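You operate a simulated robot arm through the tools that you are given. There is no shell and no other tool.

Carry out the task below with a simulated robot arm. There is one attempt and no reset: what you move stays moved.

## Task
File the slide on the slide light box in Box L-2, lid back on, and switch the light off.
Fine: slide flat in the box before the lid; leave the other box shut.

It is judged by the outcome, as a careful person would: the job done as asked, and still so three seconds after it is handed in. It fails if anything else is knocked over, pushed out of place, dropped, spilled or broken. Lids that push on must go on centred and level and be pressed home; caps that screw on are set level and turned clockwise until they are tight.

## Robot
A 7-joint arm with a two-finger parallel gripper, fixed in place. Base frame: the origin is on the floor under the middle of its stand, x ahead of it, y to its left, z up; the work surface is at about z = 800. Lengths are in mm, angles in rad, forces in N, time in s.
With the tool pointing down near the work surface it reaches from about 440 to 920 mm from the base axis. Its first joint turns from -2.496 to 2.496 rad. Payload 3 kg.
Tool frame: the origin (TCP) lies between the finger pads and is the grasp point; the fingertips stand 30 mm ahead of it; z points along the fingers, y is the line along which they close. The gripper opens to 94 mm. The fingers are 28 mm wide and 10 mm thick; the gripper's body (50 by 96 mm) begins 55 mm behind the TCP.
Orientation is told as [roll, pitch, yaw] about the base's x, y, z axes, in that order, counted from this pose: with the fingers straight down and closing along the base's y, the tool's x points along the base's -x, its y along +y and its z along -z.

## Interface
- The arm moves only by the tool servo_tool. Its argument "series" is a list of rows, each a list of 3 entries, a list of its own where there are three numbers: the finger opening in mm, from 0 to 94, then the shift along the tool's x, y, z in units of 50 mm (1.0 is 50 mm), then the turn, a rotation vector about the tool's x, y, z in units of 8 degrees (1.0 is 8 degrees). In form: [[gripper, [x, y, z], [rx, ry, rz]], ...]. A call has 1 to 20 rows; each row shifts and turns the commanded pose from where the row before left it, along the tool's axes as they then stand. A call with a number of a shift or a turn outside -1 to 1 is refused whole. Each row takes 0.2 s and may step no farther than 50 mm and 0.15 rad from the row before; otherwise, or with a gripper value out of range, the whole call is refused. A pose out of reach is approached as far as the arm can. The call stops where the force on the tool passes 40 N (or 10 N more than at its start, if that is more) or the arm is blocked; 0.2 s more then pass. Each finger travels about 72 mm/s and halts on what it meets, pressing with about 27 N; the grip force reading is that of the motor and also rises with nothing between the fingers. The clock runs only during rows and for 0.2 s after the last one: add rows that do not move to give the fingers time. The reply holds the time, the measured pose of the TCP, the force on the tool along the base axes, the opening and the grip force, in the units named above and with some noise, with the torque about the TCP (base axes, N m) and any sound that the robot's microphone picked up.
- Cameras (640 x 400 px; columns grow to the right, rows downward): "scene" is fixed at [50.5, 502.8, 1375.1]; the picture's right is [-0.08, -1.00, 0.00], its down [-0.59, 0.05, -0.80] and it looks along [0.80, -0.06, -0.59] (base axes); focal length 322 px, centre (320, 200). "wrist" rides on the gripper at [76, 14, -103] in the tool frame; the picture's right is [-0.18, 0.98, 0.00], its down [-0.75, -0.14, -0.64] and it looks along [-0.63, -0.12, 0.77] (tool axes); focal length 243 px, centre (320, 200). There is no depth. A picture from a camera that has moved, and an enlarged one, comes with that camera's place and axes in the base frame and with its lens.
- capture(camera): a new picture of that camera. No time passes.
- inspect(camera, box): a new picture of the part [left, top, right, bottom] of that camera's present view, enlarged. No time passes.
- sign_off(): hands the job in; it is judged then, once.

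Nothing tells you positions but the pictures and the camera data. Unless the task says otherwise, let go and move clear before handing in.

The tools are called by a JSON object that holds its "op" and its "data". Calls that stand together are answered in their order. servo_tool: Moves the arm, as the interface text tells. Its arguments: {"type":"object","properties":{"series":{"type":"array","items":{"type":"array"}}},"required":["series"]} The other tools are called the same way: capture (camera) takes a picture; inspect (camera, box) takes an enlarged picture of a part of a camera's view; sign_off () hands the job in.

At the start:

```text
clock: 0.0
position: [554.8, 441.3, 1066.3]
tcp_rot: [-0.001, -0.001, 0.0]
wrist_force: [0.2, 0.2, 0.3]
wrist_torque: [-0.04, 0.03, 0.01]
opening: 93.9
gripper_force: 0.0
```

scene: 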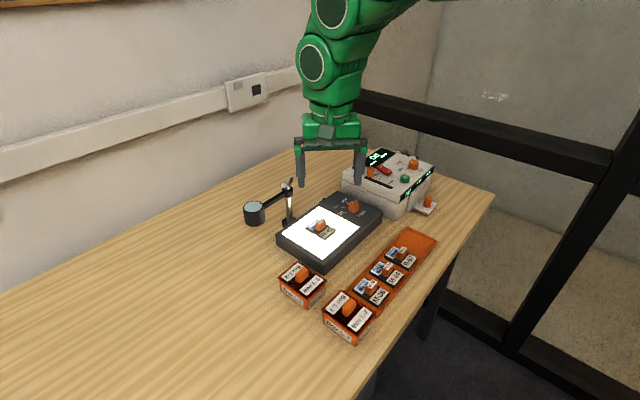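
wrist: 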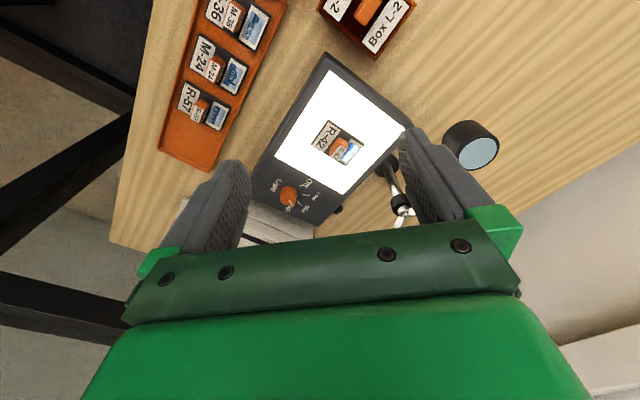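

I see a light box with a slide on it, two small lidded boxes in front (Box L-2 seems to be one), a tray of slides, and an instrument behind. I'll look closer at each before moving.

{"op": "inspect", "data": {"camera": "scene", "box": [260, 240, 400, 350]}}

{"op": "inspect", "data": {"camera": "scene", "box": [270, 180, 390, 270]}}

{"op": "inspect", "data": {"camera": "scene", "box": [330, 130, 450, 220]}}

{"op": "inspect", "data": {"camera": "wrist", "box": [240, 40, 440, 240]}}

{"op": "inspect", "data": {"camera": "wrist", "box": [300, 0, 440, 80]}}

```text
3.64 times, centred on (330, 295) of scene
camera zoom: at [50.5, 502.8, 1375.1], right [-0.08, -1.0, 0.0], down [-0.59, 0.05, -0.8], along [0.8, -0.06, -0.59], focal length 1172 px, centre (284, -146)
```

zoom: 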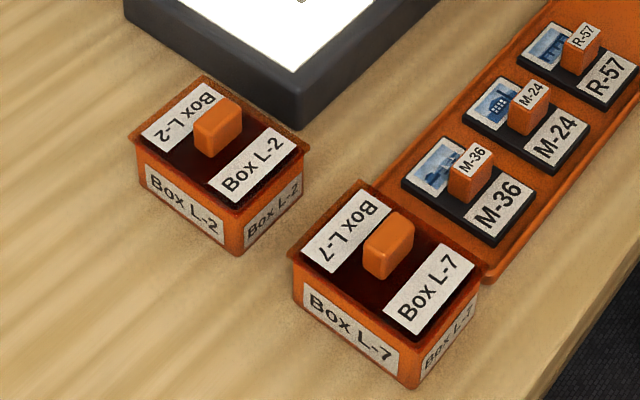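

```text
4.44 times, centred on (330, 225) of scene
camera zoom: at [50.5, 502.8, 1375.1], right [-0.08, -1.0, 0.0], down [-0.59, 0.05, -0.8], along [0.8, -0.06, -0.59], focal length 1432 px, centre (276, 89)
```

zoom: 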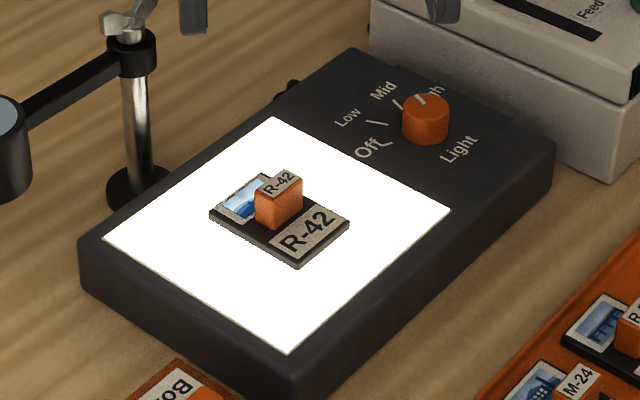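

```text
4.44 times, centred on (390, 175) of scene
camera zoom: at [50.5, 502.8, 1375.1], right [-0.08, -1.0, 0.0], down [-0.59, 0.05, -0.8], along [0.8, -0.06, -0.59], focal length 1432 px, centre (9, 311)
```

zoom: 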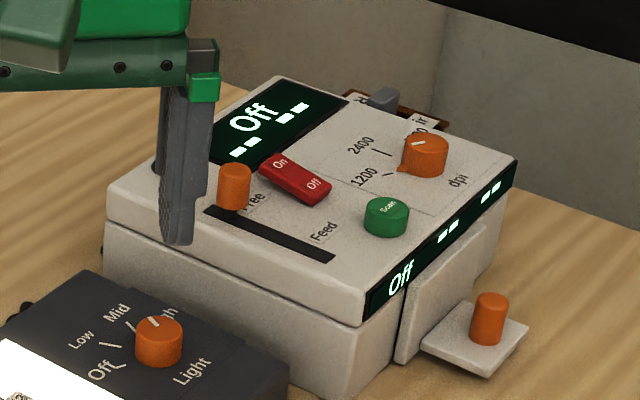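

```text
2.00 times, centred on (340, 140) of wrist
camera zoom: at [478.0, 456.2, 1169.4], right [0.18, 0.98, 0.0], down [0.75, -0.14, 0.64], along [0.63, -0.12, -0.77], focal length 485 px, centre (280, 320)
```

zoom: 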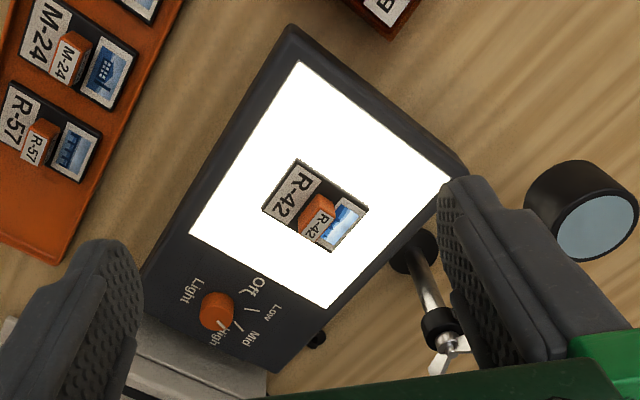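

```text
4.57 times, centred on (370, 40) of wrist
camera zoom: at [478.0, 456.2, 1169.4], right [0.18, 0.98, 0.0], down [0.75, -0.14, 0.64], along [0.63, -0.12, -0.77], focal length 1109 px, centre (91, 931)
```

zoom: 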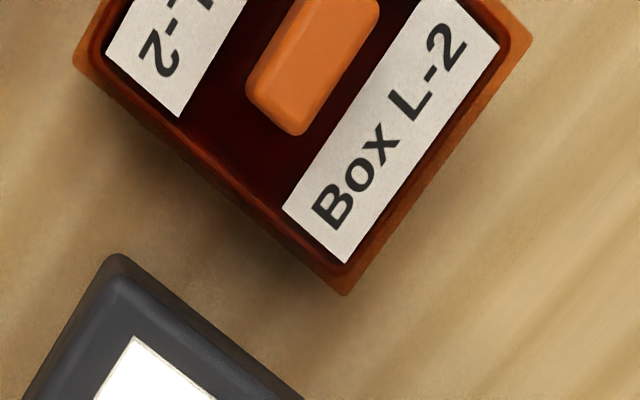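

The slide R-42 sits near (645, 450) on the lit box and Box L-2 near (496, 502), both turned about 45°; the light knob is near (713, 358). I'll turn the tool by 45° in place first, then look again.

{"op": "servo_tool", "data": {"series": [[94, [0, 0, 0], [0, 0, 1]], [94, [0, 0, 0], [0, 0, 1]], [94, [0, 0, 0], [0, 0, 1]], [94, [0, 0, 0], [0, 0, 1]], [94, [0, 0, 0], [0, 0, 1]], [94, [0, 0, 0], [0, 0, 0.625]], [94, [0, 0, 0], [0, 0, 0]]]}}

```text
clock: 1.6
position: [553.7, 441.8, 1066.1]
tcp_rot: [0.001, 0.0, -0.788]
wrist_force: [-0.5, -0.2, -0.7]
wrist_torque: [0.04, 0.03, -0.02]
opening: 93.8
gripper_force: 0.1
```

The tool is now turned about -45°. I'll shift directly above Box L-2 and look with the wrist camera.

{"op": "servo_tool", "data": {"series": [[94, [0.85, 0, 0], [0, 0, 0]], [94, [0.82, 0.04, 0], [0, 0, 0]], [94, [0, 0, 0], [0, 0, 0]]]}}

{"op": "capture", "data": {"camera": "wrist"}}

{"op": "capture", "data": {"camera": "scene"}}

```text
clock: 2.4
position: [497.1, 503.2, 1067.2]
tcp_rot: [-0.002, 0.0, -0.784]
wrist_force: [-0.8, 0.1, 0.7]
wrist_torque: [-0.01, 0.04, 0.01]
opening: 93.6
gripper_force: 0.0
```

```text
taken
camera wrist: at [453.4, 566.9, 1170.5], right [0.83, 0.56, 0.0], down [0.43, -0.63, 0.64], along [0.36, -0.53, -0.77], focal length 243 px, centre (320, 200)
```

wrist: 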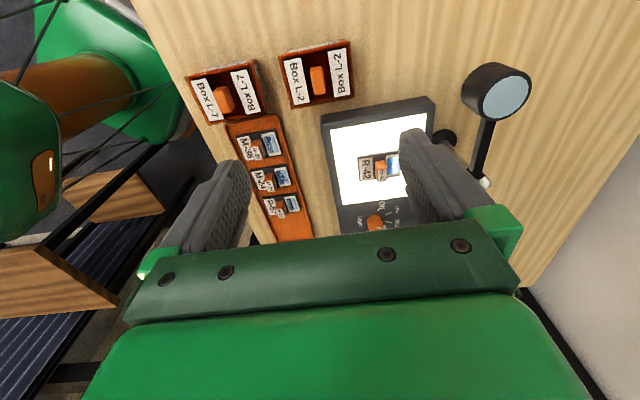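

```text
taken
```

scene: 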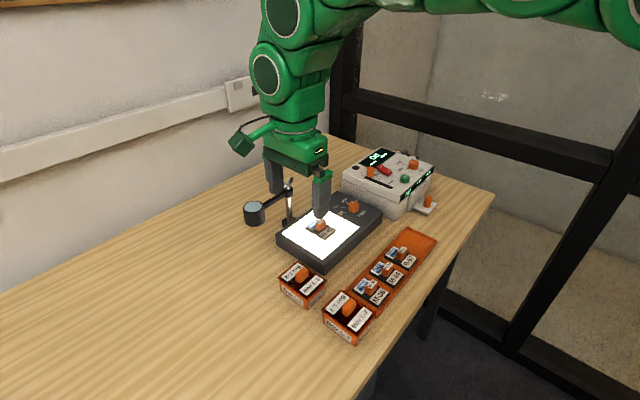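

Both boxes, the slide and the light box are in view. I'll enlarge Box L-2 and the slide for accurate positions and angles.

{"op": "inspect", "data": {"camera": "wrist", "box": [260, 25, 380, 115]}}

{"op": "inspect", "data": {"camera": "wrist", "box": [310, 90, 450, 240]}}

```text
4.44 times, centred on (320, 70) of wrist
camera zoom: at [453.4, 566.9, 1170.5], right [0.83, 0.56, 0.0], down [0.43, -0.63, 0.64], along [0.36, -0.53, -0.77], focal length 1078 px, centre (320, 778)
```

zoom: 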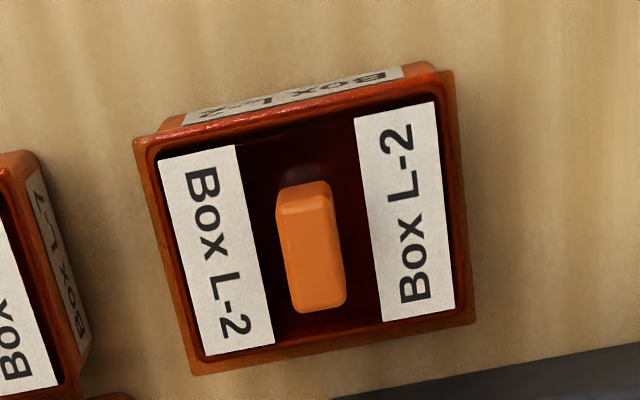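

```text
2.67 times, centred on (380, 165) of wrist
camera zoom: at [453.4, 566.9, 1170.5], right [0.83, 0.56, 0.0], down [0.43, -0.63, 0.64], along [0.36, -0.53, -0.77], focal length 647 px, centre (160, 293)
```

zoom: 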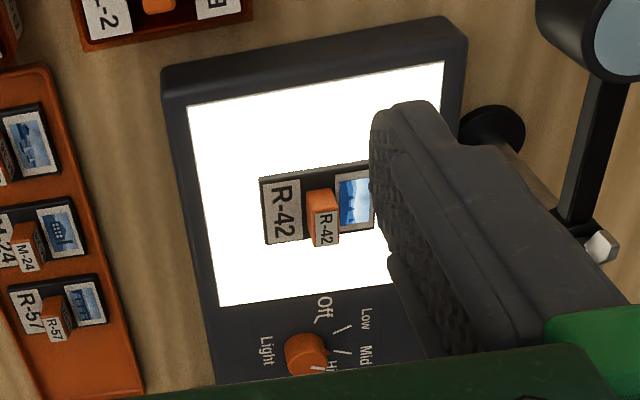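

Box L-2 is centred near (496, 501) with its rim around z = 841 and its long side at 45°, and the handle is thin along that side, so my finger line matches it. I'll come down partway with a narrower opening and look again.

{"op": "servo_tool", "data": {"series": [[60, [0, 0, 0.8], [0, 0, 0]], [50, [0.0, -0.04, 0.8], [0, 0, 0]], [50, [0, 0, 0.8], [0, 0, 0]], [50, [0, 0, 0.4], [0, 0, 0]], [50, [0, 0, 0], [0, 0, 0]]]}}

{"op": "capture", "data": {"camera": "wrist"}}

{"op": "inspect", "data": {"camera": "scene", "box": [250, 210, 390, 350]}}

```text
clock: 3.6
position: [496.7, 502.6, 925.1]
tcp_rot: [0.001, 0.001, -0.785]
wrist_force: [0.2, -0.1, -0.3]
wrist_torque: [-0.02, -0.01, 0.04]
opening: 50.2
gripper_force: 0.1
```

```text
taken
camera wrist: at [452.8, 566.5, 1028.9], right [0.83, 0.56, 0.0], down [0.43, -0.63, 0.64], along [0.36, -0.53, -0.77], focal length 243 px, centre (320, 200)
```

wrist: 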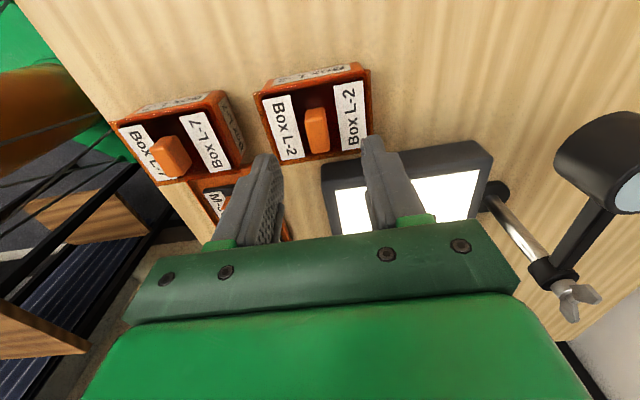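

```text
2.86 times, centred on (320, 280) of scene
camera zoom: at [50.5, 502.8, 1375.1], right [-0.08, -1.0, 0.0], down [-0.59, 0.05, -0.8], along [0.8, -0.06, -0.59], focal length 920 px, centre (320, -29)
```

zoom: 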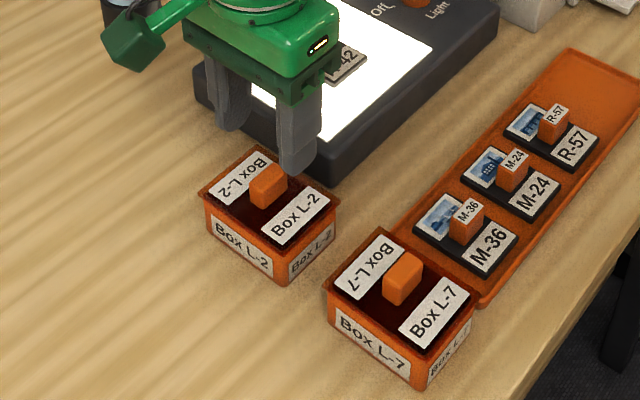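

{"op": "inspect", "data": {"camera": "wrist", "box": [240, 55, 400, 175]}}

```text
3.33 times, centred on (320, 115) of wrist
camera zoom: at [452.8, 566.5, 1028.9], right [0.83, 0.56, 0.0], down [0.43, -0.63, 0.64], along [0.36, -0.53, -0.77], focal length 809 px, centre (320, 483)
```

zoom: 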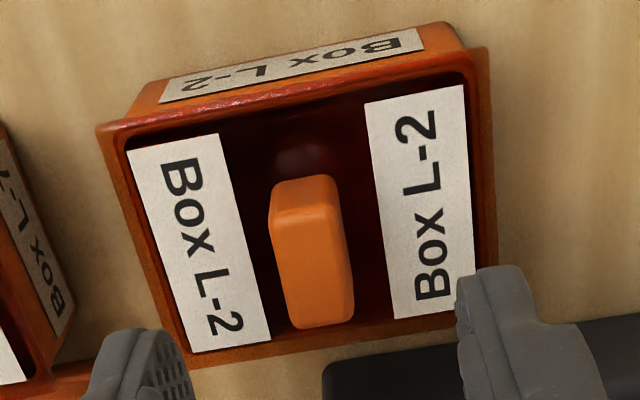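

The handle looks about 18 mm tall and slightly toward the robot's right of my finger centre. I'll lower to just above it with a small correction and check the finger gaps.

{"op": "servo_tool", "data": {"series": [[46, [-0.05, -0.03, 0.4], [0, 0, 0]], [46, [0, 0, 0.25], [0, 0, 0]], [46, [0, 0, 0], [0, 0, 0]]]}}

{"op": "inspect", "data": {"camera": "wrist", "box": [220, 80, 420, 205]}}

{"op": "inspect", "data": {"camera": "scene", "box": [260, 220, 360, 320]}}

```text
clock: 4.4
position: [495.3, 497.8, 891.6]
tcp_rot: [0.0, 0.001, -0.786]
wrist_force: [-1.1, -0.7, 0.3]
wrist_torque: [0.0, 0.01, 0.02]
opening: 46.2
gripper_force: 0.0
```

```text
3.20 times, centred on (320, 142) of wrist
camera zoom: at [452.0, 562.2, 995.5], right [0.83, 0.56, 0.0], down [0.43, -0.63, 0.64], along [0.36, -0.53, -0.77], focal length 776 px, centre (320, 384)
```

zoom: 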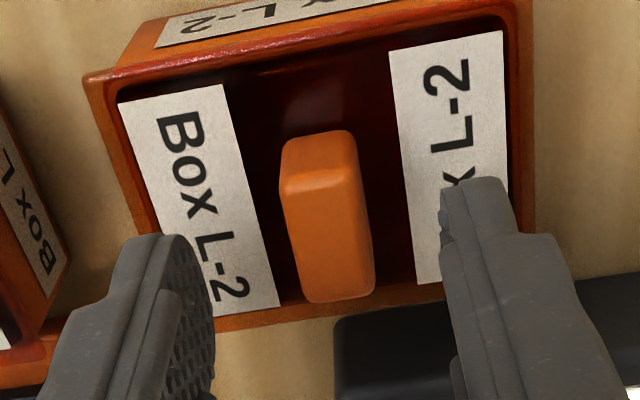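

```text
4.00 times, centred on (310, 270) of scene
camera zoom: at [50.5, 502.8, 1375.1], right [-0.08, -1.0, 0.0], down [-0.59, 0.05, -0.8], along [0.8, -0.06, -0.59], focal length 1289 px, centre (360, -80)
```

zoom: 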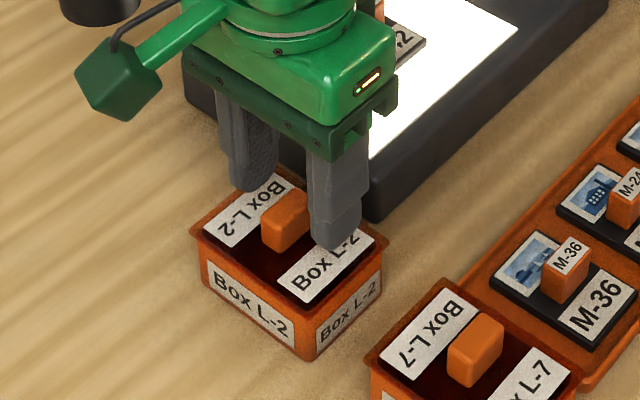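

The fingers straddle the handle with about 1 mm offset. I'll correct, lower so the tips sit just above the lid, and check before closing.

{"op": "servo_tool", "data": {"series": [[46, [-0.05, 0.026, 0], [0, 0, 0]], [46, [0, 0, 0.2], [0, 0, 0]], [46, [0, 0, 0.16], [0, 0, 0]], [46, [0, 0, 0], [0, 0, 0]]]}}

{"op": "inspect", "data": {"camera": "wrist", "box": [220, 80, 420, 205]}}

{"op": "inspect", "data": {"camera": "scene", "box": [270, 240, 350, 310]}}

```text
clock: 5.4
position: [497.5, 496.1, 874.1]
tcp_rot: [0.0, 0.001, -0.786]
wrist_force: [1.2, 0.2, -0.1]
wrist_torque: [0.04, -0.01, 0.02]
opening: 46.1
gripper_force: 0.0
```

```text
3.20 times, centred on (320, 142) of wrist
camera zoom: at [454.2, 561.1, 977.9], right [0.83, 0.56, 0.0], down [0.43, -0.63, 0.64], along [0.36, -0.53, -0.77], focal length 776 px, centre (320, 384)
```

zoom: 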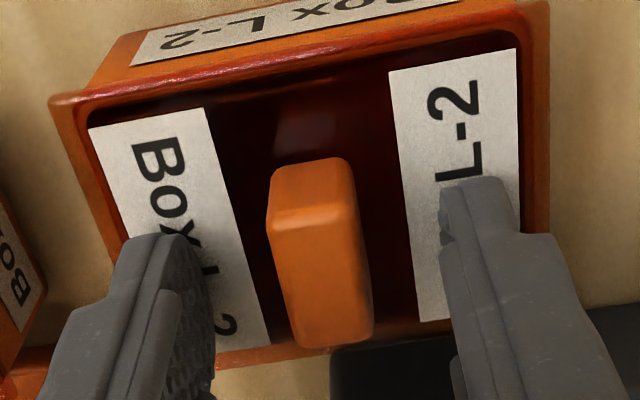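

```text
5.71 times, centred on (310, 275) of scene
camera zoom: at [50.5, 502.8, 1375.1], right [-0.08, -1.0, 0.0], down [-0.59, 0.05, -0.8], along [0.8, -0.06, -0.59], focal length 1841 px, centre (377, -229)
```

zoom: 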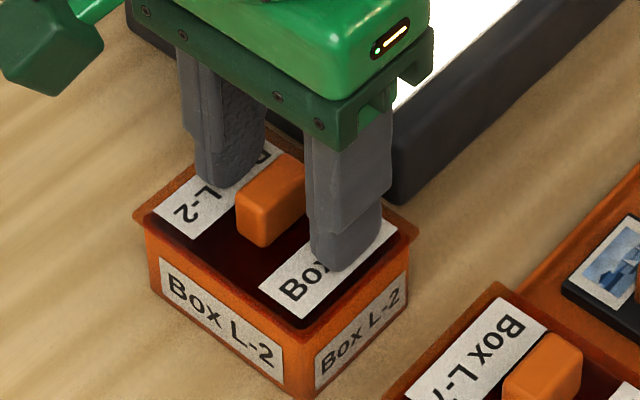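

The fingers are centred on the handle. I'll lower 3 mm more and close.

{"op": "servo_tool", "data": {"series": [[46, [0.02, 0, 0.06], [0, 0, 0]], [30, [0, 0, 0], [0, 0, 0]], [10, [0, 0, 0], [0, 0, 0]], [0, [0, 0, 0], [0, 0, 0]], [0, [0, 0, 0], [0, 0, 0]], [0, [0, 0, 0], [0, 0, 0]]]}}

{"op": "inspect", "data": {"camera": "wrist", "box": [220, 80, 420, 205]}}

{"op": "inspect", "data": {"camera": "scene", "box": [270, 240, 350, 310]}}

```text
clock: 6.2
position: [497.6, 498.9, 874.8]
tcp_rot: [0.002, 0.003, -0.786]
wrist_force: [2.8, 3.5, 12.8]
wrist_torque: [-0.03, 0.04, 0.0]
opening: 18.6
gripper_force: 7.4
stopped in row 3: the force on the tool passed its limit at 46 N (the readings are from after the stop); the commanded pose is now the measured one
```

```text
3.20 times, centred on (320, 142) of wrist
camera zoom: at [454.0, 562.5, 977.1], right [0.83, 0.56, 0.0], down [0.43, -0.63, 0.64], along [0.36, -0.53, -0.77], focal length 776 px, centre (320, 384)
```

zoom: 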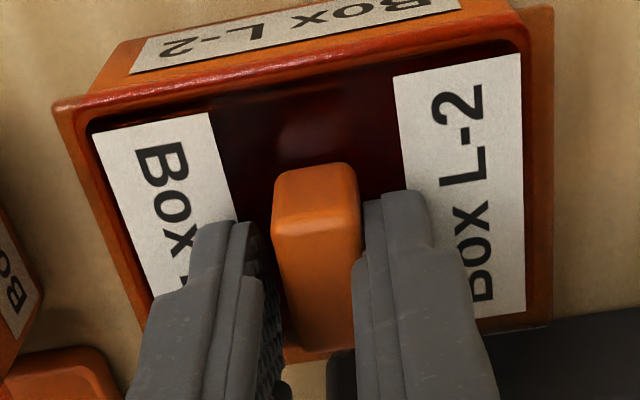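

```text
5.71 times, centred on (310, 275) of scene
camera zoom: at [50.5, 502.8, 1375.1], right [-0.08, -1.0, 0.0], down [-0.59, 0.05, -0.8], along [0.8, -0.06, -0.59], focal length 1841 px, centre (377, -229)
```

zoom: 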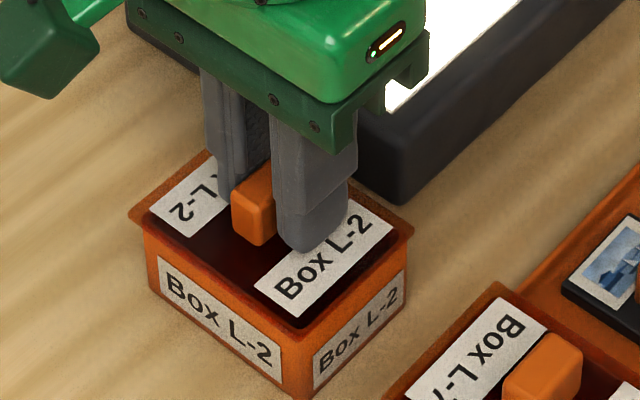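

The fingertips touched the lid top (about z = 843), which stopped the close; the right finger is already against the handle. I'll rise about 1.5 mm, nudge 1 mm to centre, and finish closing.

{"op": "servo_tool", "data": {"series": [[19, [0, 0.024, -0.04], [0, 0, 0]], [17, [0, 0, 0], [0, 0, 0]], [14, [0, 0, 0], [0, 0, 0]], [10, [0, 0, 0], [0, 0, 0]], [0, [0, 0, 0], [0, 0, 0]], [0, [0, 0, 0], [0, 0, 0]]]}}

{"op": "inspect", "data": {"camera": "wrist", "box": [220, 80, 420, 205]}}

{"op": "inspect", "data": {"camera": "scene", "box": [270, 240, 350, 310]}}

```text
clock: 7.6
position: [498.6, 498.6, 876.5]
tcp_rot: [0.001, 0.0, -0.785]
wrist_force: [-0.7, 0.5, 1.4]
wrist_torque: [0.02, -0.01, 0.02]
opening: 13.8
gripper_force: 27.1
```

```text
3.20 times, centred on (320, 142) of wrist
camera zoom: at [454.1, 562.8, 978.6], right [0.83, 0.56, 0.0], down [0.43, -0.63, 0.64], along [0.36, -0.53, -0.77], focal length 776 px, centre (320, 384)
```

zoom: 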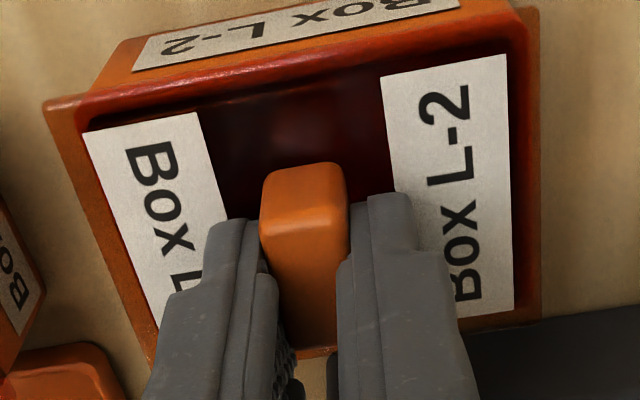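

```text
5.71 times, centred on (310, 275) of scene
camera zoom: at [50.5, 502.8, 1375.1], right [-0.08, -1.0, 0.0], down [-0.59, 0.05, -0.8], along [0.8, -0.06, -0.59], focal length 1841 px, centre (377, -229)
```

zoom: 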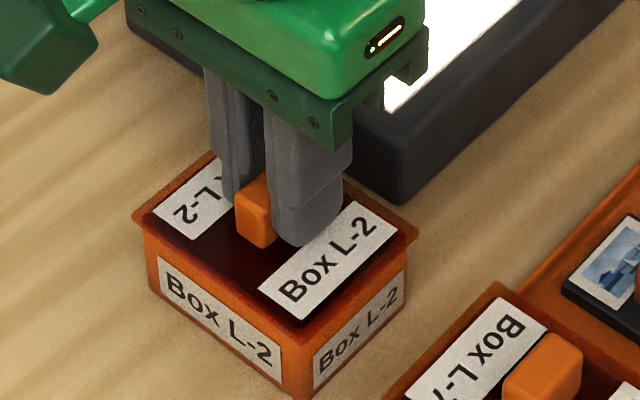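

The handle is gripped (13.8 mm wide, 27 N). I'll lift slowly and watch the force and the box.

{"op": "servo_tool", "data": {"series": [[0, [0, 0, -0.05], [0, 0, 0]], [0, [0, 0, -0.1], [0, 0, 0]], [0, [0, 0, -0.2], [0, 0, 0]], [0, [0, 0, -0.4], [0, 0, 0]], [0, [0, 0, -0.4], [0, 0, 0]], [0, [0, 0, 0], [0, 0, 0]]]}}

{"op": "capture", "data": {"camera": "wrist"}}

{"op": "inspect", "data": {"camera": "scene", "box": [250, 210, 370, 320]}}

```text
clock: 9.0
position: [498.9, 499.9, 934.8]
tcp_rot: [-0.001, -0.001, -0.784]
wrist_force: [-0.2, 0.1, 0.5]
wrist_torque: [0.0, 0.0, -0.01]
opening: 13.7
gripper_force: 27.4
```

```text
taken
camera wrist: at [455.3, 564.0, 1037.0], right [0.83, 0.56, 0.0], down [0.43, -0.63, 0.64], along [0.36, -0.53, -0.77], focal length 243 px, centre (320, 200)
```

wrist: 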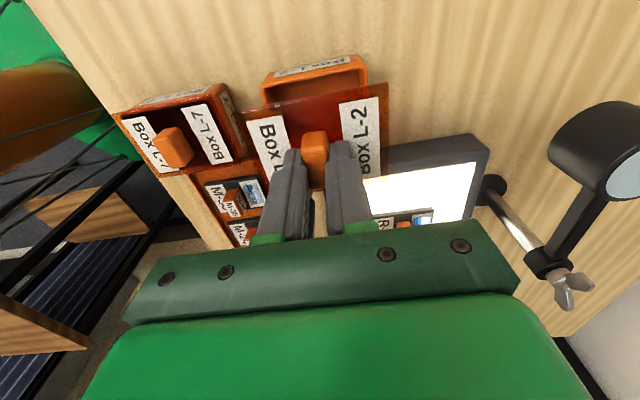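

```text
3.64 times, centred on (310, 265) of scene
camera zoom: at [50.5, 502.8, 1375.1], right [-0.08, -1.0, 0.0], down [-0.59, 0.05, -0.8], along [0.8, -0.06, -0.59], focal length 1172 px, centre (356, -36)
```

zoom: 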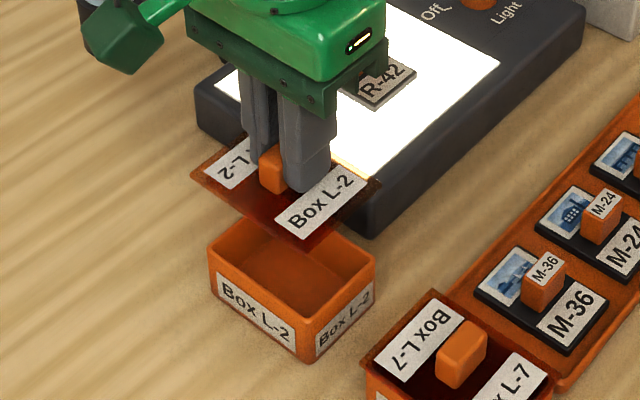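

The lid is off and held level, and the box stayed put. I'll take enlarged views to see the lid's underside and the empty box.

{"op": "inspect", "data": {"camera": "scene", "box": [285, 240, 365, 310]}}

{"op": "inspect", "data": {"camera": "wrist", "box": [230, 40, 410, 170]}}

```text
5.71 times, centred on (325, 275) of scene
camera zoom: at [50.5, 502.8, 1375.1], right [-0.08, -1.0, 0.0], down [-0.59, 0.05, -0.8], along [0.8, -0.06, -0.59], focal length 1841 px, centre (291, -229)
```

zoom: 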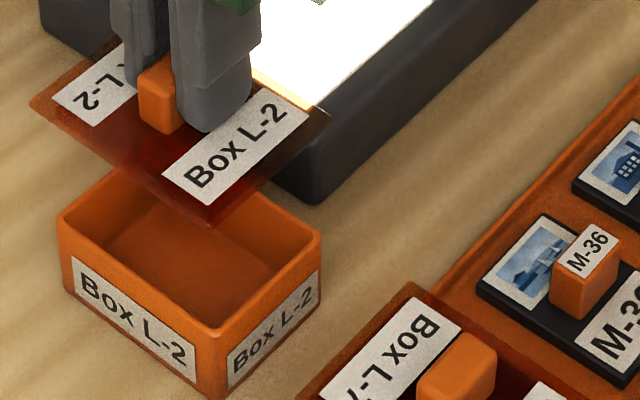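

```text
3.08 times, centred on (320, 105) of wrist
camera zoom: at [455.3, 564.0, 1037.0], right [0.83, 0.56, 0.0], down [0.43, -0.63, 0.64], along [0.36, -0.53, -0.77], focal length 746 px, centre (320, 492)
```

zoom: 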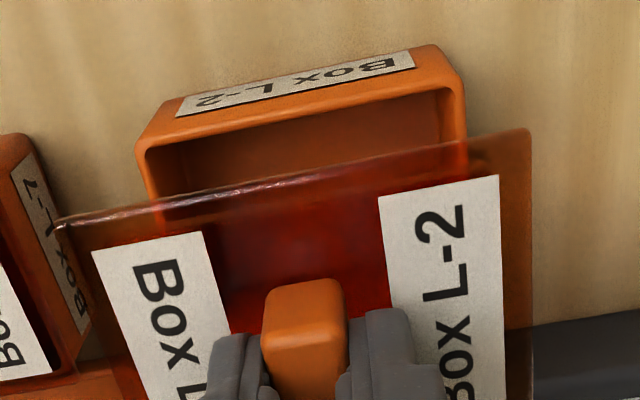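

The lid is a clear flat plate with a shallow plug, held level. I'll carry it 100 mm along tool x to the bare table near (428, 570) and lower it most of the way.

{"op": "servo_tool", "data": {"series": [[0, [0.7, 0, 0], [0, 0, 0]], [0, [0.7, 0, 0], [0, 0, 0]], [0, [0.6, 0, 0], [0, 0, 0]], [0, [0, 0, 0], [0, 0, 0]], [0, [0, 0, 0.7], [0, 0, 0]], [0, [0, 0, 0.7], [0, 0, 0]], [0, [0, 0, 0], [0, 0, 0]]]}}

{"op": "inspect", "data": {"camera": "scene", "box": [230, 220, 350, 330]}}

{"op": "capture", "data": {"camera": "wrist"}}

```text
clock: 10.6
position: [425.9, 571.3, 863.4]
tcp_rot: [-0.001, 0.001, -0.784]
wrist_force: [-0.6, 0.6, 0.0]
wrist_torque: [-0.02, 0.0, -0.04]
opening: 13.7
gripper_force: 26.9
```

```text
3.64 times, centred on (290, 275) of scene
camera zoom: at [50.5, 502.8, 1375.1], right [-0.08, -1.0, 0.0], down [-0.59, 0.05, -0.8], along [0.8, -0.06, -0.59], focal length 1172 px, centre (429, -73)
```

zoom: 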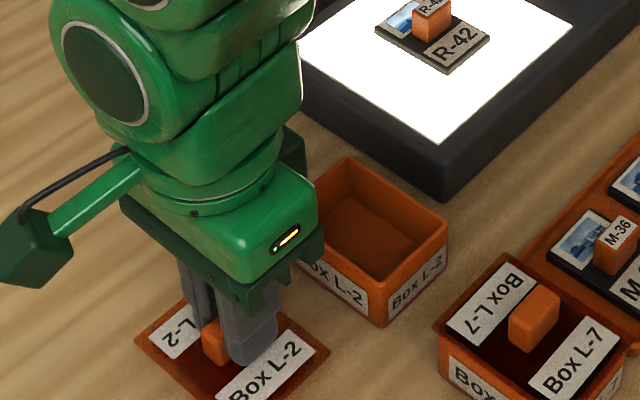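

```text
taken
camera wrist: at [383.3, 635.4, 965.2], right [0.83, 0.56, 0.0], down [0.43, -0.63, 0.64], along [0.36, -0.53, -0.77], focal length 243 px, centre (320, 200)
```

wrist: 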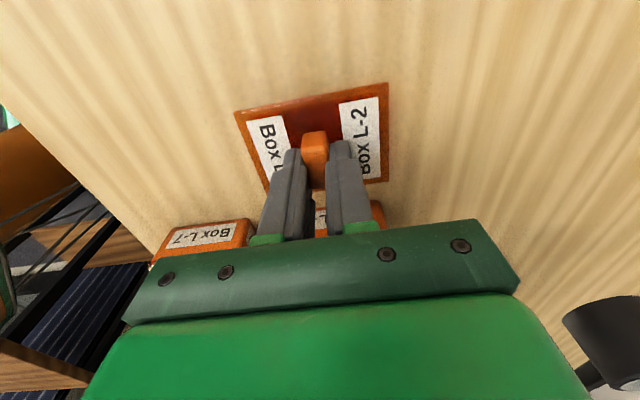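

The lid is level above bare table. I'll lower in small steps and watch for contact force.

{"op": "servo_tool", "data": {"series": [[0, [0, 0, 0.2], [0, 0, 0]], [0, [0, 0, 0.06], [0, 0, 0]], [0, [0, 0, 0.04], [0, 0, 0]], [0, [0, 0, 0], [0, 0, 0]]]}}

{"op": "inspect", "data": {"camera": "scene", "box": [240, 270, 330, 350]}}

```text
clock: 11.6
position: [428.3, 569.2, 848.0]
tcp_rot: [0.003, 0.0, -0.787]
wrist_force: [-0.5, 0.2, -0.4]
wrist_torque: [0.0, 0.0, 0.0]
opening: 13.6
gripper_force: 26.8
```

```text
5.00 times, centred on (285, 310) of scene
camera zoom: at [50.5, 502.8, 1375.1], right [-0.08, -1.0, 0.0], down [-0.59, 0.05, -0.8], along [0.8, -0.06, -0.59], focal length 1611 px, centre (495, -350)
```

zoom: 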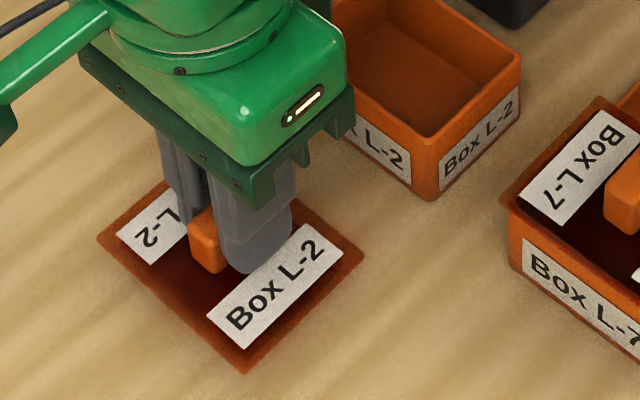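

{"op": "servo_tool", "data": {"series": [[0, [0, 0, 0.04], [0, 0, 0]], [0, [0, 0, 0.03], [0, 0, 0]], [0, [0, 0, 0], [0, 0, 0]]]}}

```text
clock: 12.4
position: [426.8, 570.3, 843.5]
tcp_rot: [-0.001, -0.001, -0.786]
wrist_force: [-0.6, 0.1, -0.1]
wrist_torque: [-0.01, -0.01, 0.01]
opening: 13.6
gripper_force: 27.0
```

No contact yet at TCP z ≈ 843.5. I continue lowering in small steps.

{"op": "servo_tool", "data": {"series": [[0, [0, 0, 0.025], [0, 0, 0]], [0, [0, 0, 0.025], [0, 0, 0]], [0, [0, 0, 0], [0, 0, 0]]]}}

```text
clock: 13.2
position: [427.6, 569.0, 841.3]
tcp_rot: [0.0, 0.0, -0.785]
wrist_force: [0.1, 0.2, 0.4]
wrist_torque: [0.0, -0.02, 0.0]
opening: 13.5
gripper_force: 26.9
```

{"op": "servo_tool", "data": {"series": [[0, [0, 0, 0.025], [0, 0, 0]], [0, [0, 0, 0.02], [0, 0, 0]], [0, [0, 0, 0], [0, 0, 0]]]}}

{"op": "inspect", "data": {"camera": "scene", "box": [240, 270, 330, 350]}}

```text
clock: 14.0
position: [427.9, 570.0, 840.1]
tcp_rot: [0.003, 0.0, -0.786]
wrist_force: [-1.6, -1.6, 25.9]
wrist_torque: [-0.05, 0.12, 0.0]
opening: 13.8
gripper_force: 27.2
```

```text
5.00 times, centred on (285, 310) of scene
camera zoom: at [50.5, 502.8, 1375.1], right [-0.08, -1.0, 0.0], down [-0.59, 0.05, -0.8], along [0.8, -0.06, -0.59], focal length 1611 px, centre (495, -350)
```

zoom: 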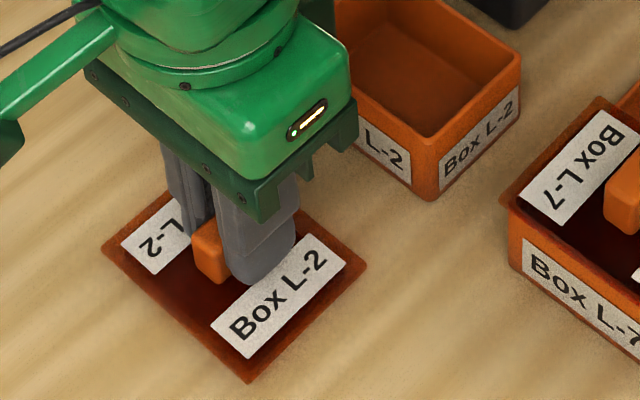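

The lid is on the table (contact at TCP z ≈ 840). I'll ease off, open the fingers gently and rise clear.

{"op": "servo_tool", "data": {"series": [[0, [0, 0, -0.015], [0, 0, 0]], [16, [0, 0, 0], [0, 0, 0]], [24, [0, 0, 0], [0, 0, 0]], [36, [0, 0, 0], [0, 0, 0]], [44, [0, 0, 0], [0, 0, 0]], [44, [0, 0, -0.3], [0, 0, 0]], [44, [0, 0, -0.9], [0, 0, 0]], [44, [0, 0, -0.9], [0, 0, 0]], [44, [0, 0, 0], [0, 0, 0]]]}}

{"op": "capture", "data": {"camera": "wrist"}}

{"op": "inspect", "data": {"camera": "scene", "box": [230, 220, 350, 350]}}

```text
clock: 16.0
position: [427.7, 569.6, 945.2]
tcp_rot: [0.002, 0.0, -0.785]
wrist_force: [-0.1, 0.4, -0.2]
wrist_torque: [-0.02, -0.04, 0.03]
opening: 44.0
gripper_force: 0.1
```

```text
taken
camera wrist: at [383.8, 633.7, 1048.1], right [0.82, 0.57, 0.0], down [0.43, -0.63, 0.64], along [0.36, -0.53, -0.77], focal length 243 px, centre (320, 200)
```

wrist: 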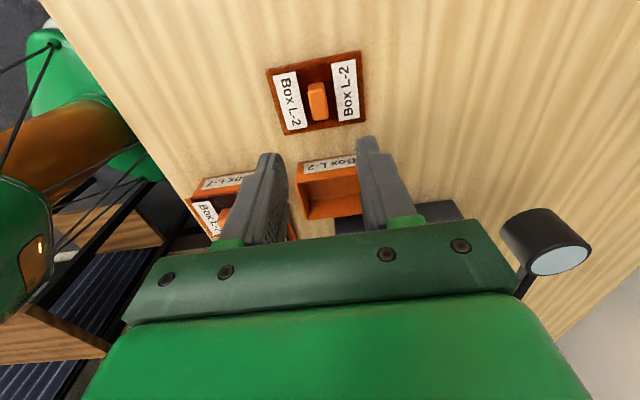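

```text
3.08 times, centred on (290, 285) of scene
camera zoom: at [50.5, 502.8, 1375.1], right [-0.08, -1.0, 0.0], down [-0.59, 0.05, -0.8], along [0.8, -0.06, -0.59], focal length 991 px, centre (412, -62)
```

zoom: 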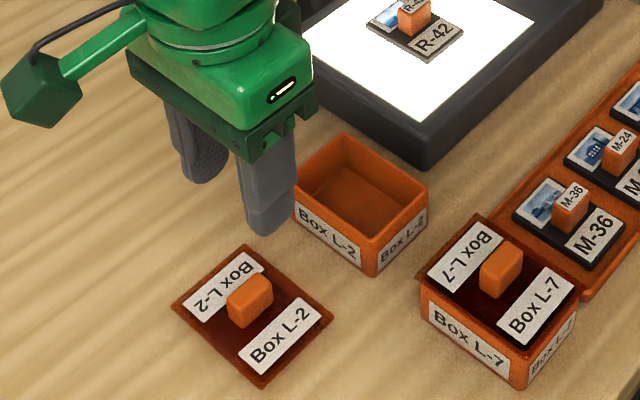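

The lid lies flat on the table near (428, 570). I'll move back over the open box to measure it, then go to the slide.

{"op": "servo_tool", "data": {"series": [[44, [-0.7, 0, -0.3], [0, 0, 0]], [44, [-0.7, 0, 0], [0, 0, 0]], [44, [-0.6, 0, 0], [0, 0, 0]], [44, [0, 0, 0], [0, 0, 0]]]}}

{"op": "inspect", "data": {"camera": "wrist", "box": [240, 25, 400, 145]}}

{"op": "capture", "data": {"camera": "wrist"}}

```text
clock: 17.0
position: [495.9, 499.9, 959.3]
tcp_rot: [0.0, 0.001, -0.785]
wrist_force: [0.3, -0.1, -0.1]
wrist_torque: [0.03, 0.0, 0.01]
opening: 43.9
gripper_force: 0.0
```

```text
3.33 times, centred on (320, 85) of wrist
camera zoom: at [452.2, 563.4, 1063.4], right [0.82, 0.57, 0.0], down [0.43, -0.63, 0.64], along [0.36, -0.53, -0.77], focal length 809 px, centre (320, 583)
```

zoom: 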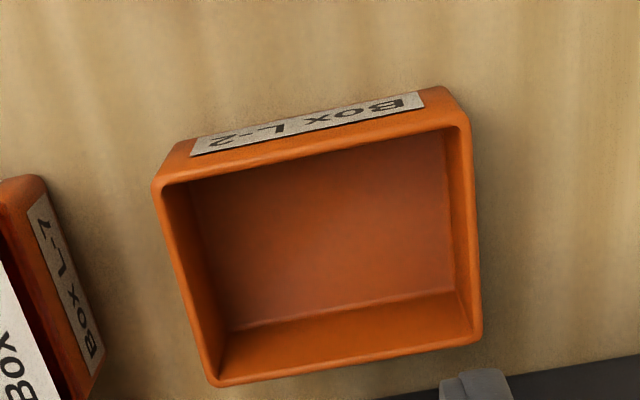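

```text
taken
camera wrist: at [452.2, 563.4, 1063.4], right [0.82, 0.57, 0.0], down [0.43, -0.63, 0.64], along [0.36, -0.53, -0.77], focal length 243 px, centre (320, 200)
```

wrist: 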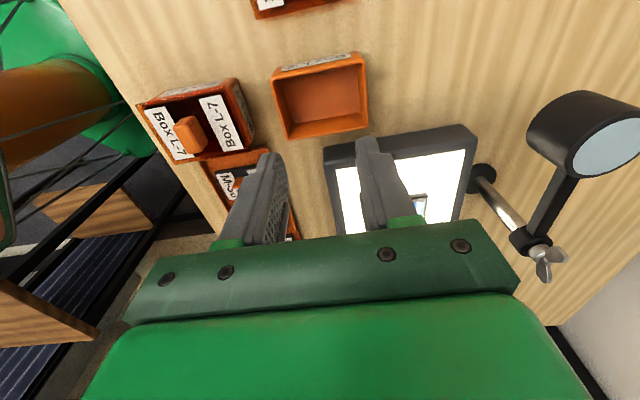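

The open box measures about 80 × 57 mm outside and lines up with my finger line. I'll hold still one row to see how much the position reading varies by itself.

{"op": "servo_tool", "data": {"series": [[44, [0, 0, 0], [0, 0, 0]], [44, [0, 0, 0], [0, 0, 0]]]}}

{"op": "inspect", "data": {"camera": "wrist", "box": [240, 25, 400, 145]}}

```text
clock: 17.6
position: [494.9, 499.6, 960.7]
tcp_rot: [0.0, 0.0, -0.785]
wrist_force: [0.1, -0.7, 0.3]
wrist_torque: [0.05, -0.01, 0.01]
opening: 44.0
gripper_force: 0.0
```

```text
3.33 times, centred on (320, 85) of wrist
camera zoom: at [452.1, 563.6, 1063.6], right [0.83, 0.56, 0.0], down [0.43, -0.63, 0.64], along [0.36, -0.53, -0.77], focal length 809 px, centre (320, 583)
```

zoom: 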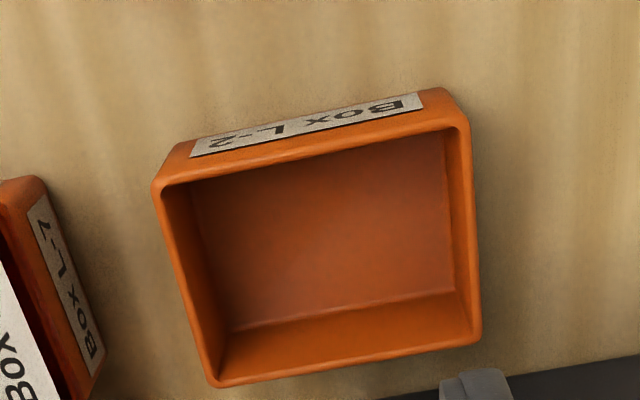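

The picture is steady, so the readings vary by about 1 mm from noise. I'll check whether the reported camera place is noisy too by taking repeat pictures.

{"op": "inspect", "data": {"camera": "wrist", "box": [240, 25, 400, 145]}}

{"op": "inspect", "data": {"camera": "wrist", "box": [300, 120, 460, 240]}}

```text
3.33 times, centred on (320, 85) of wrist
camera zoom: at [452.1, 563.6, 1063.6], right [0.83, 0.56, 0.0], down [0.43, -0.63, 0.64], along [0.36, -0.53, -0.77], focal length 809 px, centre (320, 583)
```

zoom: 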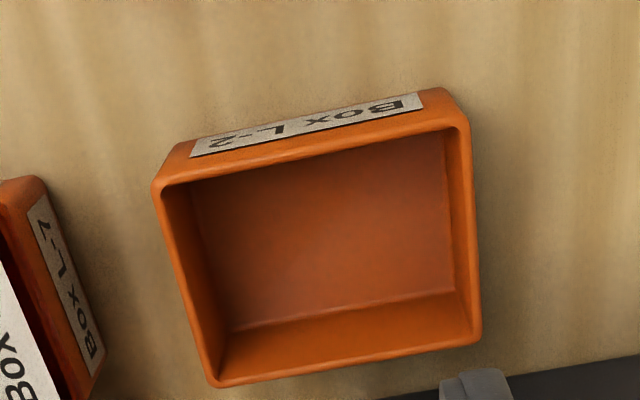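

```text
3.33 times, centred on (380, 180) of wrist
camera zoom: at [452.1, 563.6, 1063.6], right [0.83, 0.56, 0.0], down [0.43, -0.63, 0.64], along [0.36, -0.53, -0.77], focal length 809 px, centre (120, 267)
```

zoom: 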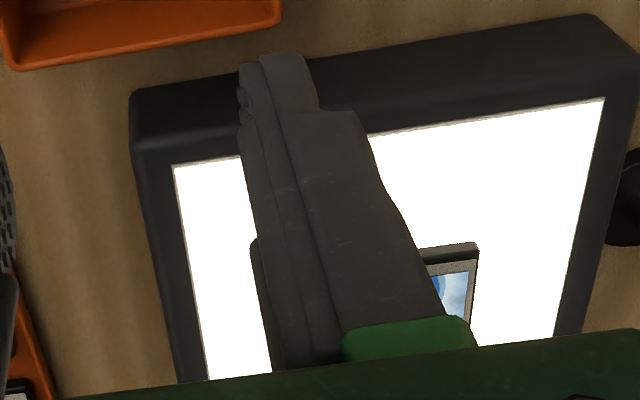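

The camera pose report is steady, so I'll use it for exact positions. Next I move across to above the slide on the light box, staying high.

{"op": "servo_tool", "data": {"series": [[60, [-0.7, 0.35, 0], [0, 0, 0]], [60, [-0.7, 0.35, 0], [0, 0, 0]], [60, [-0.7, 0.35, 0], [0, 0, 0]], [60, [-0.7, 0.35, 0], [0, 0, 0]], [60, [0, 0, 0], [0, 0, 0]]]}}

{"op": "capture", "data": {"camera": "wrist"}}

{"op": "inspect", "data": {"camera": "wrist", "box": [240, 25, 400, 145]}}

{"op": "capture", "data": {"camera": "scene"}}

```text
clock: 18.8
position: [645.3, 450.7, 963.2]
tcp_rot: [0.001, 0.001, -0.785]
wrist_force: [0.5, -0.7, 1.4]
wrist_torque: [-0.01, 0.0, 0.0]
opening: 59.9
gripper_force: 0.0
```

```text
taken
camera wrist: at [601.8, 514.4, 1066.2], right [0.82, 0.57, 0.0], down [0.43, -0.63, 0.64], along [0.36, -0.53, -0.77], focal length 243 px, centre (320, 200)
```

wrist: 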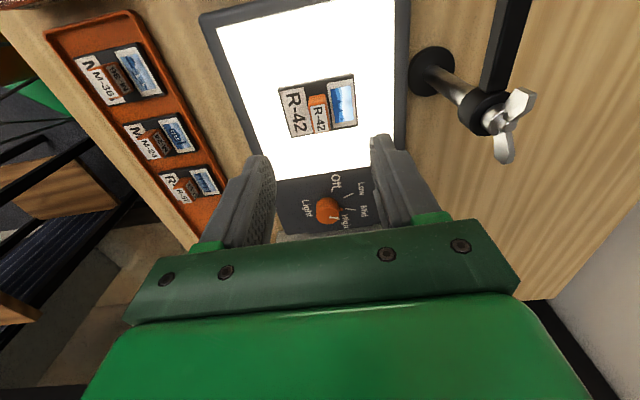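

```text
3.33 times, centred on (320, 85) of wrist
camera zoom: at [601.8, 514.4, 1066.2], right [0.82, 0.57, 0.0], down [0.43, -0.63, 0.64], along [0.36, -0.53, -0.77], focal length 809 px, centre (320, 583)
```

zoom: 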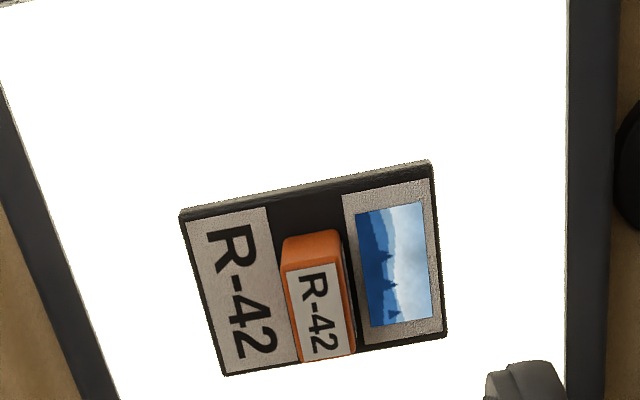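

```text
taken
```

scene: 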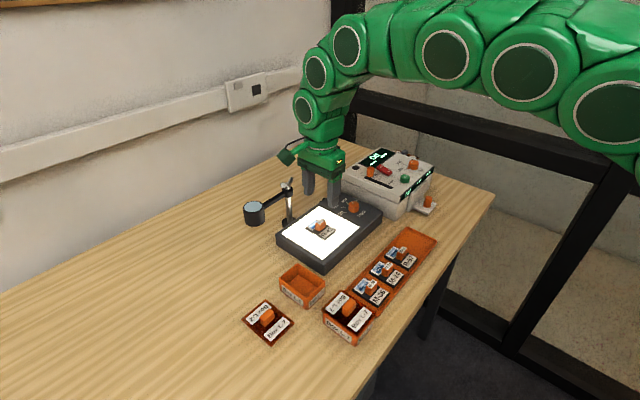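

The slide is centred under the gripper, aligned within half a degree, about 63 × 44 mm, so it fits the box. I'll descend to just above its handle and look.

{"op": "servo_tool", "data": {"series": [[46, [0, 0, 0.7], [0, 0, 0]], [46, [0, 0, 0.6], [0, 0, 0]], [46, [0, 0, 0], [0, 0, 0]]]}}

{"op": "inspect", "data": {"camera": "wrist", "box": [220, 80, 420, 205]}}

{"op": "inspect", "data": {"camera": "scene", "box": [280, 190, 360, 260]}}

```text
clock: 19.6
position: [643.8, 449.3, 897.0]
tcp_rot: [0.002, 0.0, -0.786]
wrist_force: [-0.2, 0.1, 0.5]
wrist_torque: [-0.03, -0.04, -0.03]
opening: 46.0
gripper_force: 0.1
```

```text
3.20 times, centred on (320, 142) of wrist
camera zoom: at [600.2, 513.1, 1000.0], right [0.83, 0.56, 0.0], down [0.43, -0.63, 0.64], along [0.36, -0.53, -0.77], focal length 776 px, centre (320, 384)
```

zoom: 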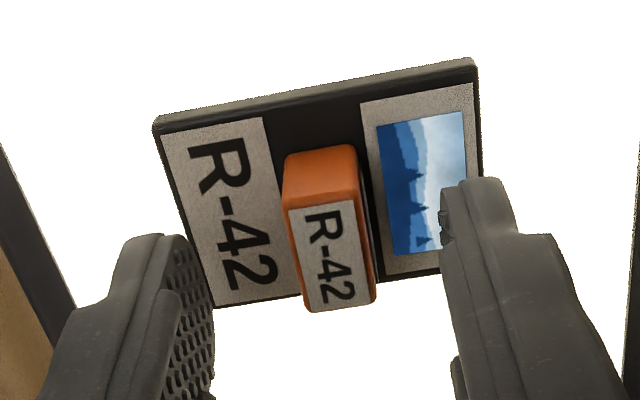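

```text
5.71 times, centred on (320, 225) of scene
camera zoom: at [50.5, 502.8, 1375.1], right [-0.08, -1.0, 0.0], down [-0.59, 0.05, -0.8], along [0.8, -0.06, -0.59], focal length 1841 px, centre (320, 57)
```

zoom: 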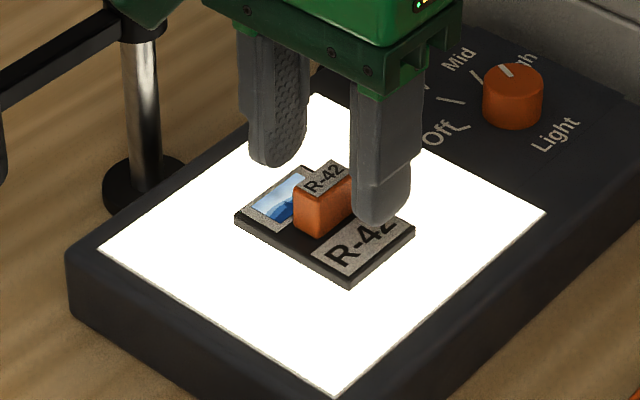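

The slide's top is near z = 849 and its handle about 20 mm tall; the handle is about 2.4 mm to the +y side of my finger centre. I'll correct and lower partway.

{"op": "servo_tool", "data": {"series": [[46, [0, 0.048, 0], [0, 0, 0]], [46, [0, 0, 0.1], [0, 0, 0]], [46, [0, 0, 0.1], [0, 0, 0]], [46, [0, 0, 0], [0, 0, 0]]]}}

{"op": "inspect", "data": {"camera": "wrist", "box": [220, 80, 420, 205]}}

{"op": "inspect", "data": {"camera": "scene", "box": [290, 200, 350, 250]}}

```text
clock: 20.6
position: [647.3, 451.4, 887.0]
tcp_rot: [0.003, -0.001, -0.786]
wrist_force: [0.3, -0.2, 0.8]
wrist_torque: [-0.01, 0.0, 0.01]
opening: 45.9
gripper_force: 0.0
```

```text
3.20 times, centred on (320, 142) of wrist
camera zoom: at [603.6, 515.0, 989.2], right [0.83, 0.56, 0.0], down [0.43, -0.63, 0.64], along [0.36, -0.53, -0.77], focal length 776 px, centre (320, 384)
```

zoom: 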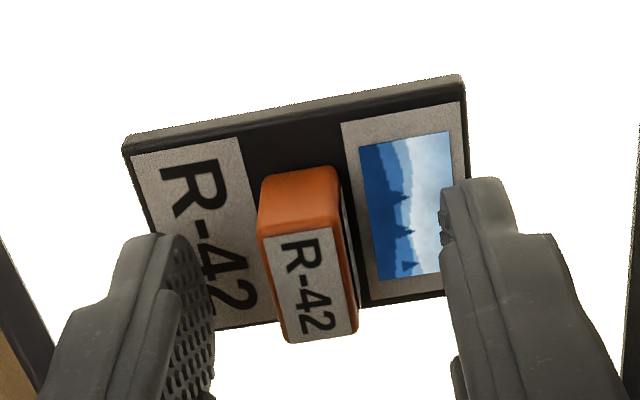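

```text
8.00 times, centred on (320, 225) of scene
camera zoom: at [50.5, 502.8, 1375.1], right [-0.08, -1.0, 0.0], down [-0.59, 0.05, -0.8], along [0.8, -0.06, -0.59], focal length 2577 px, centre (320, 0)
```

zoom: 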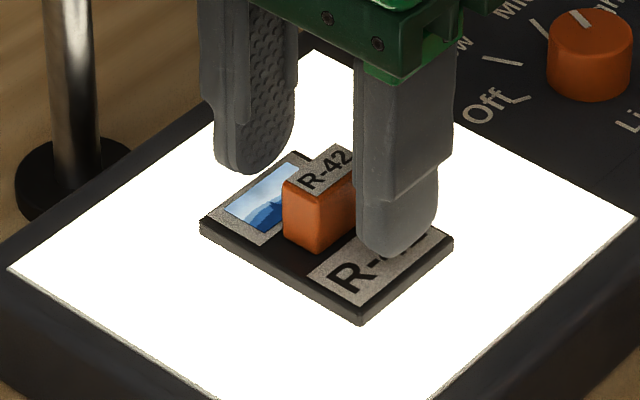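

I overshot by about 1.4 mm. I'll shift back and lower another 3 mm.

{"op": "servo_tool", "data": {"series": [[46, [0, -0.028, 0], [0, 0, 0]], [46, [0, 0, 0.05], [0, 0, 0]], [46, [0, 0, 0], [0, 0, 0]], [46, [0, 0, 0], [0, 0, 0]]]}}

{"op": "inspect", "data": {"camera": "wrist", "box": [220, 80, 420, 205]}}

{"op": "inspect", "data": {"camera": "scene", "box": [290, 200, 350, 250]}}

```text
clock: 21.6
position: [646.6, 450.3, 882.6]
tcp_rot: [0.003, 0.0, -0.786]
wrist_force: [-0.4, -0.2, -0.4]
wrist_torque: [-0.02, 0.01, 0.01]
opening: 45.9
gripper_force: 0.1
```

```text
3.20 times, centred on (320, 142) of wrist
camera zoom: at [603.0, 514.1, 986.3], right [0.83, 0.56, 0.0], down [0.43, -0.63, 0.64], along [0.36, -0.53, -0.77], focal length 776 px, centre (320, 384)
```

zoom: 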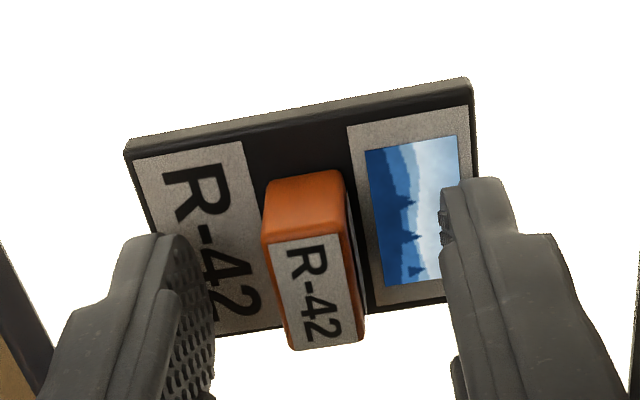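

```text
8.00 times, centred on (320, 225) of scene
camera zoom: at [50.5, 502.8, 1375.1], right [-0.08, -1.0, 0.0], down [-0.59, 0.05, -0.8], along [0.8, -0.06, -0.59], focal length 2577 px, centre (320, 0)
```

zoom: 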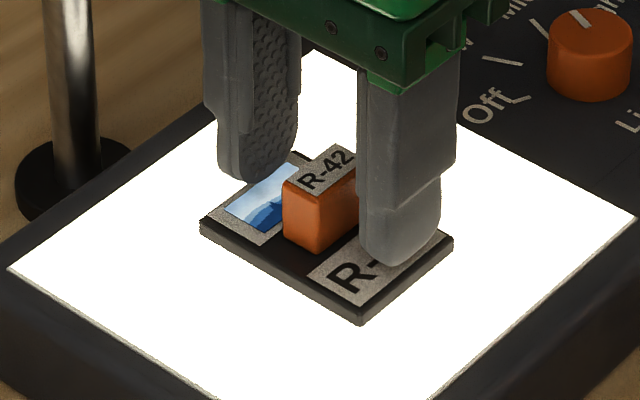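

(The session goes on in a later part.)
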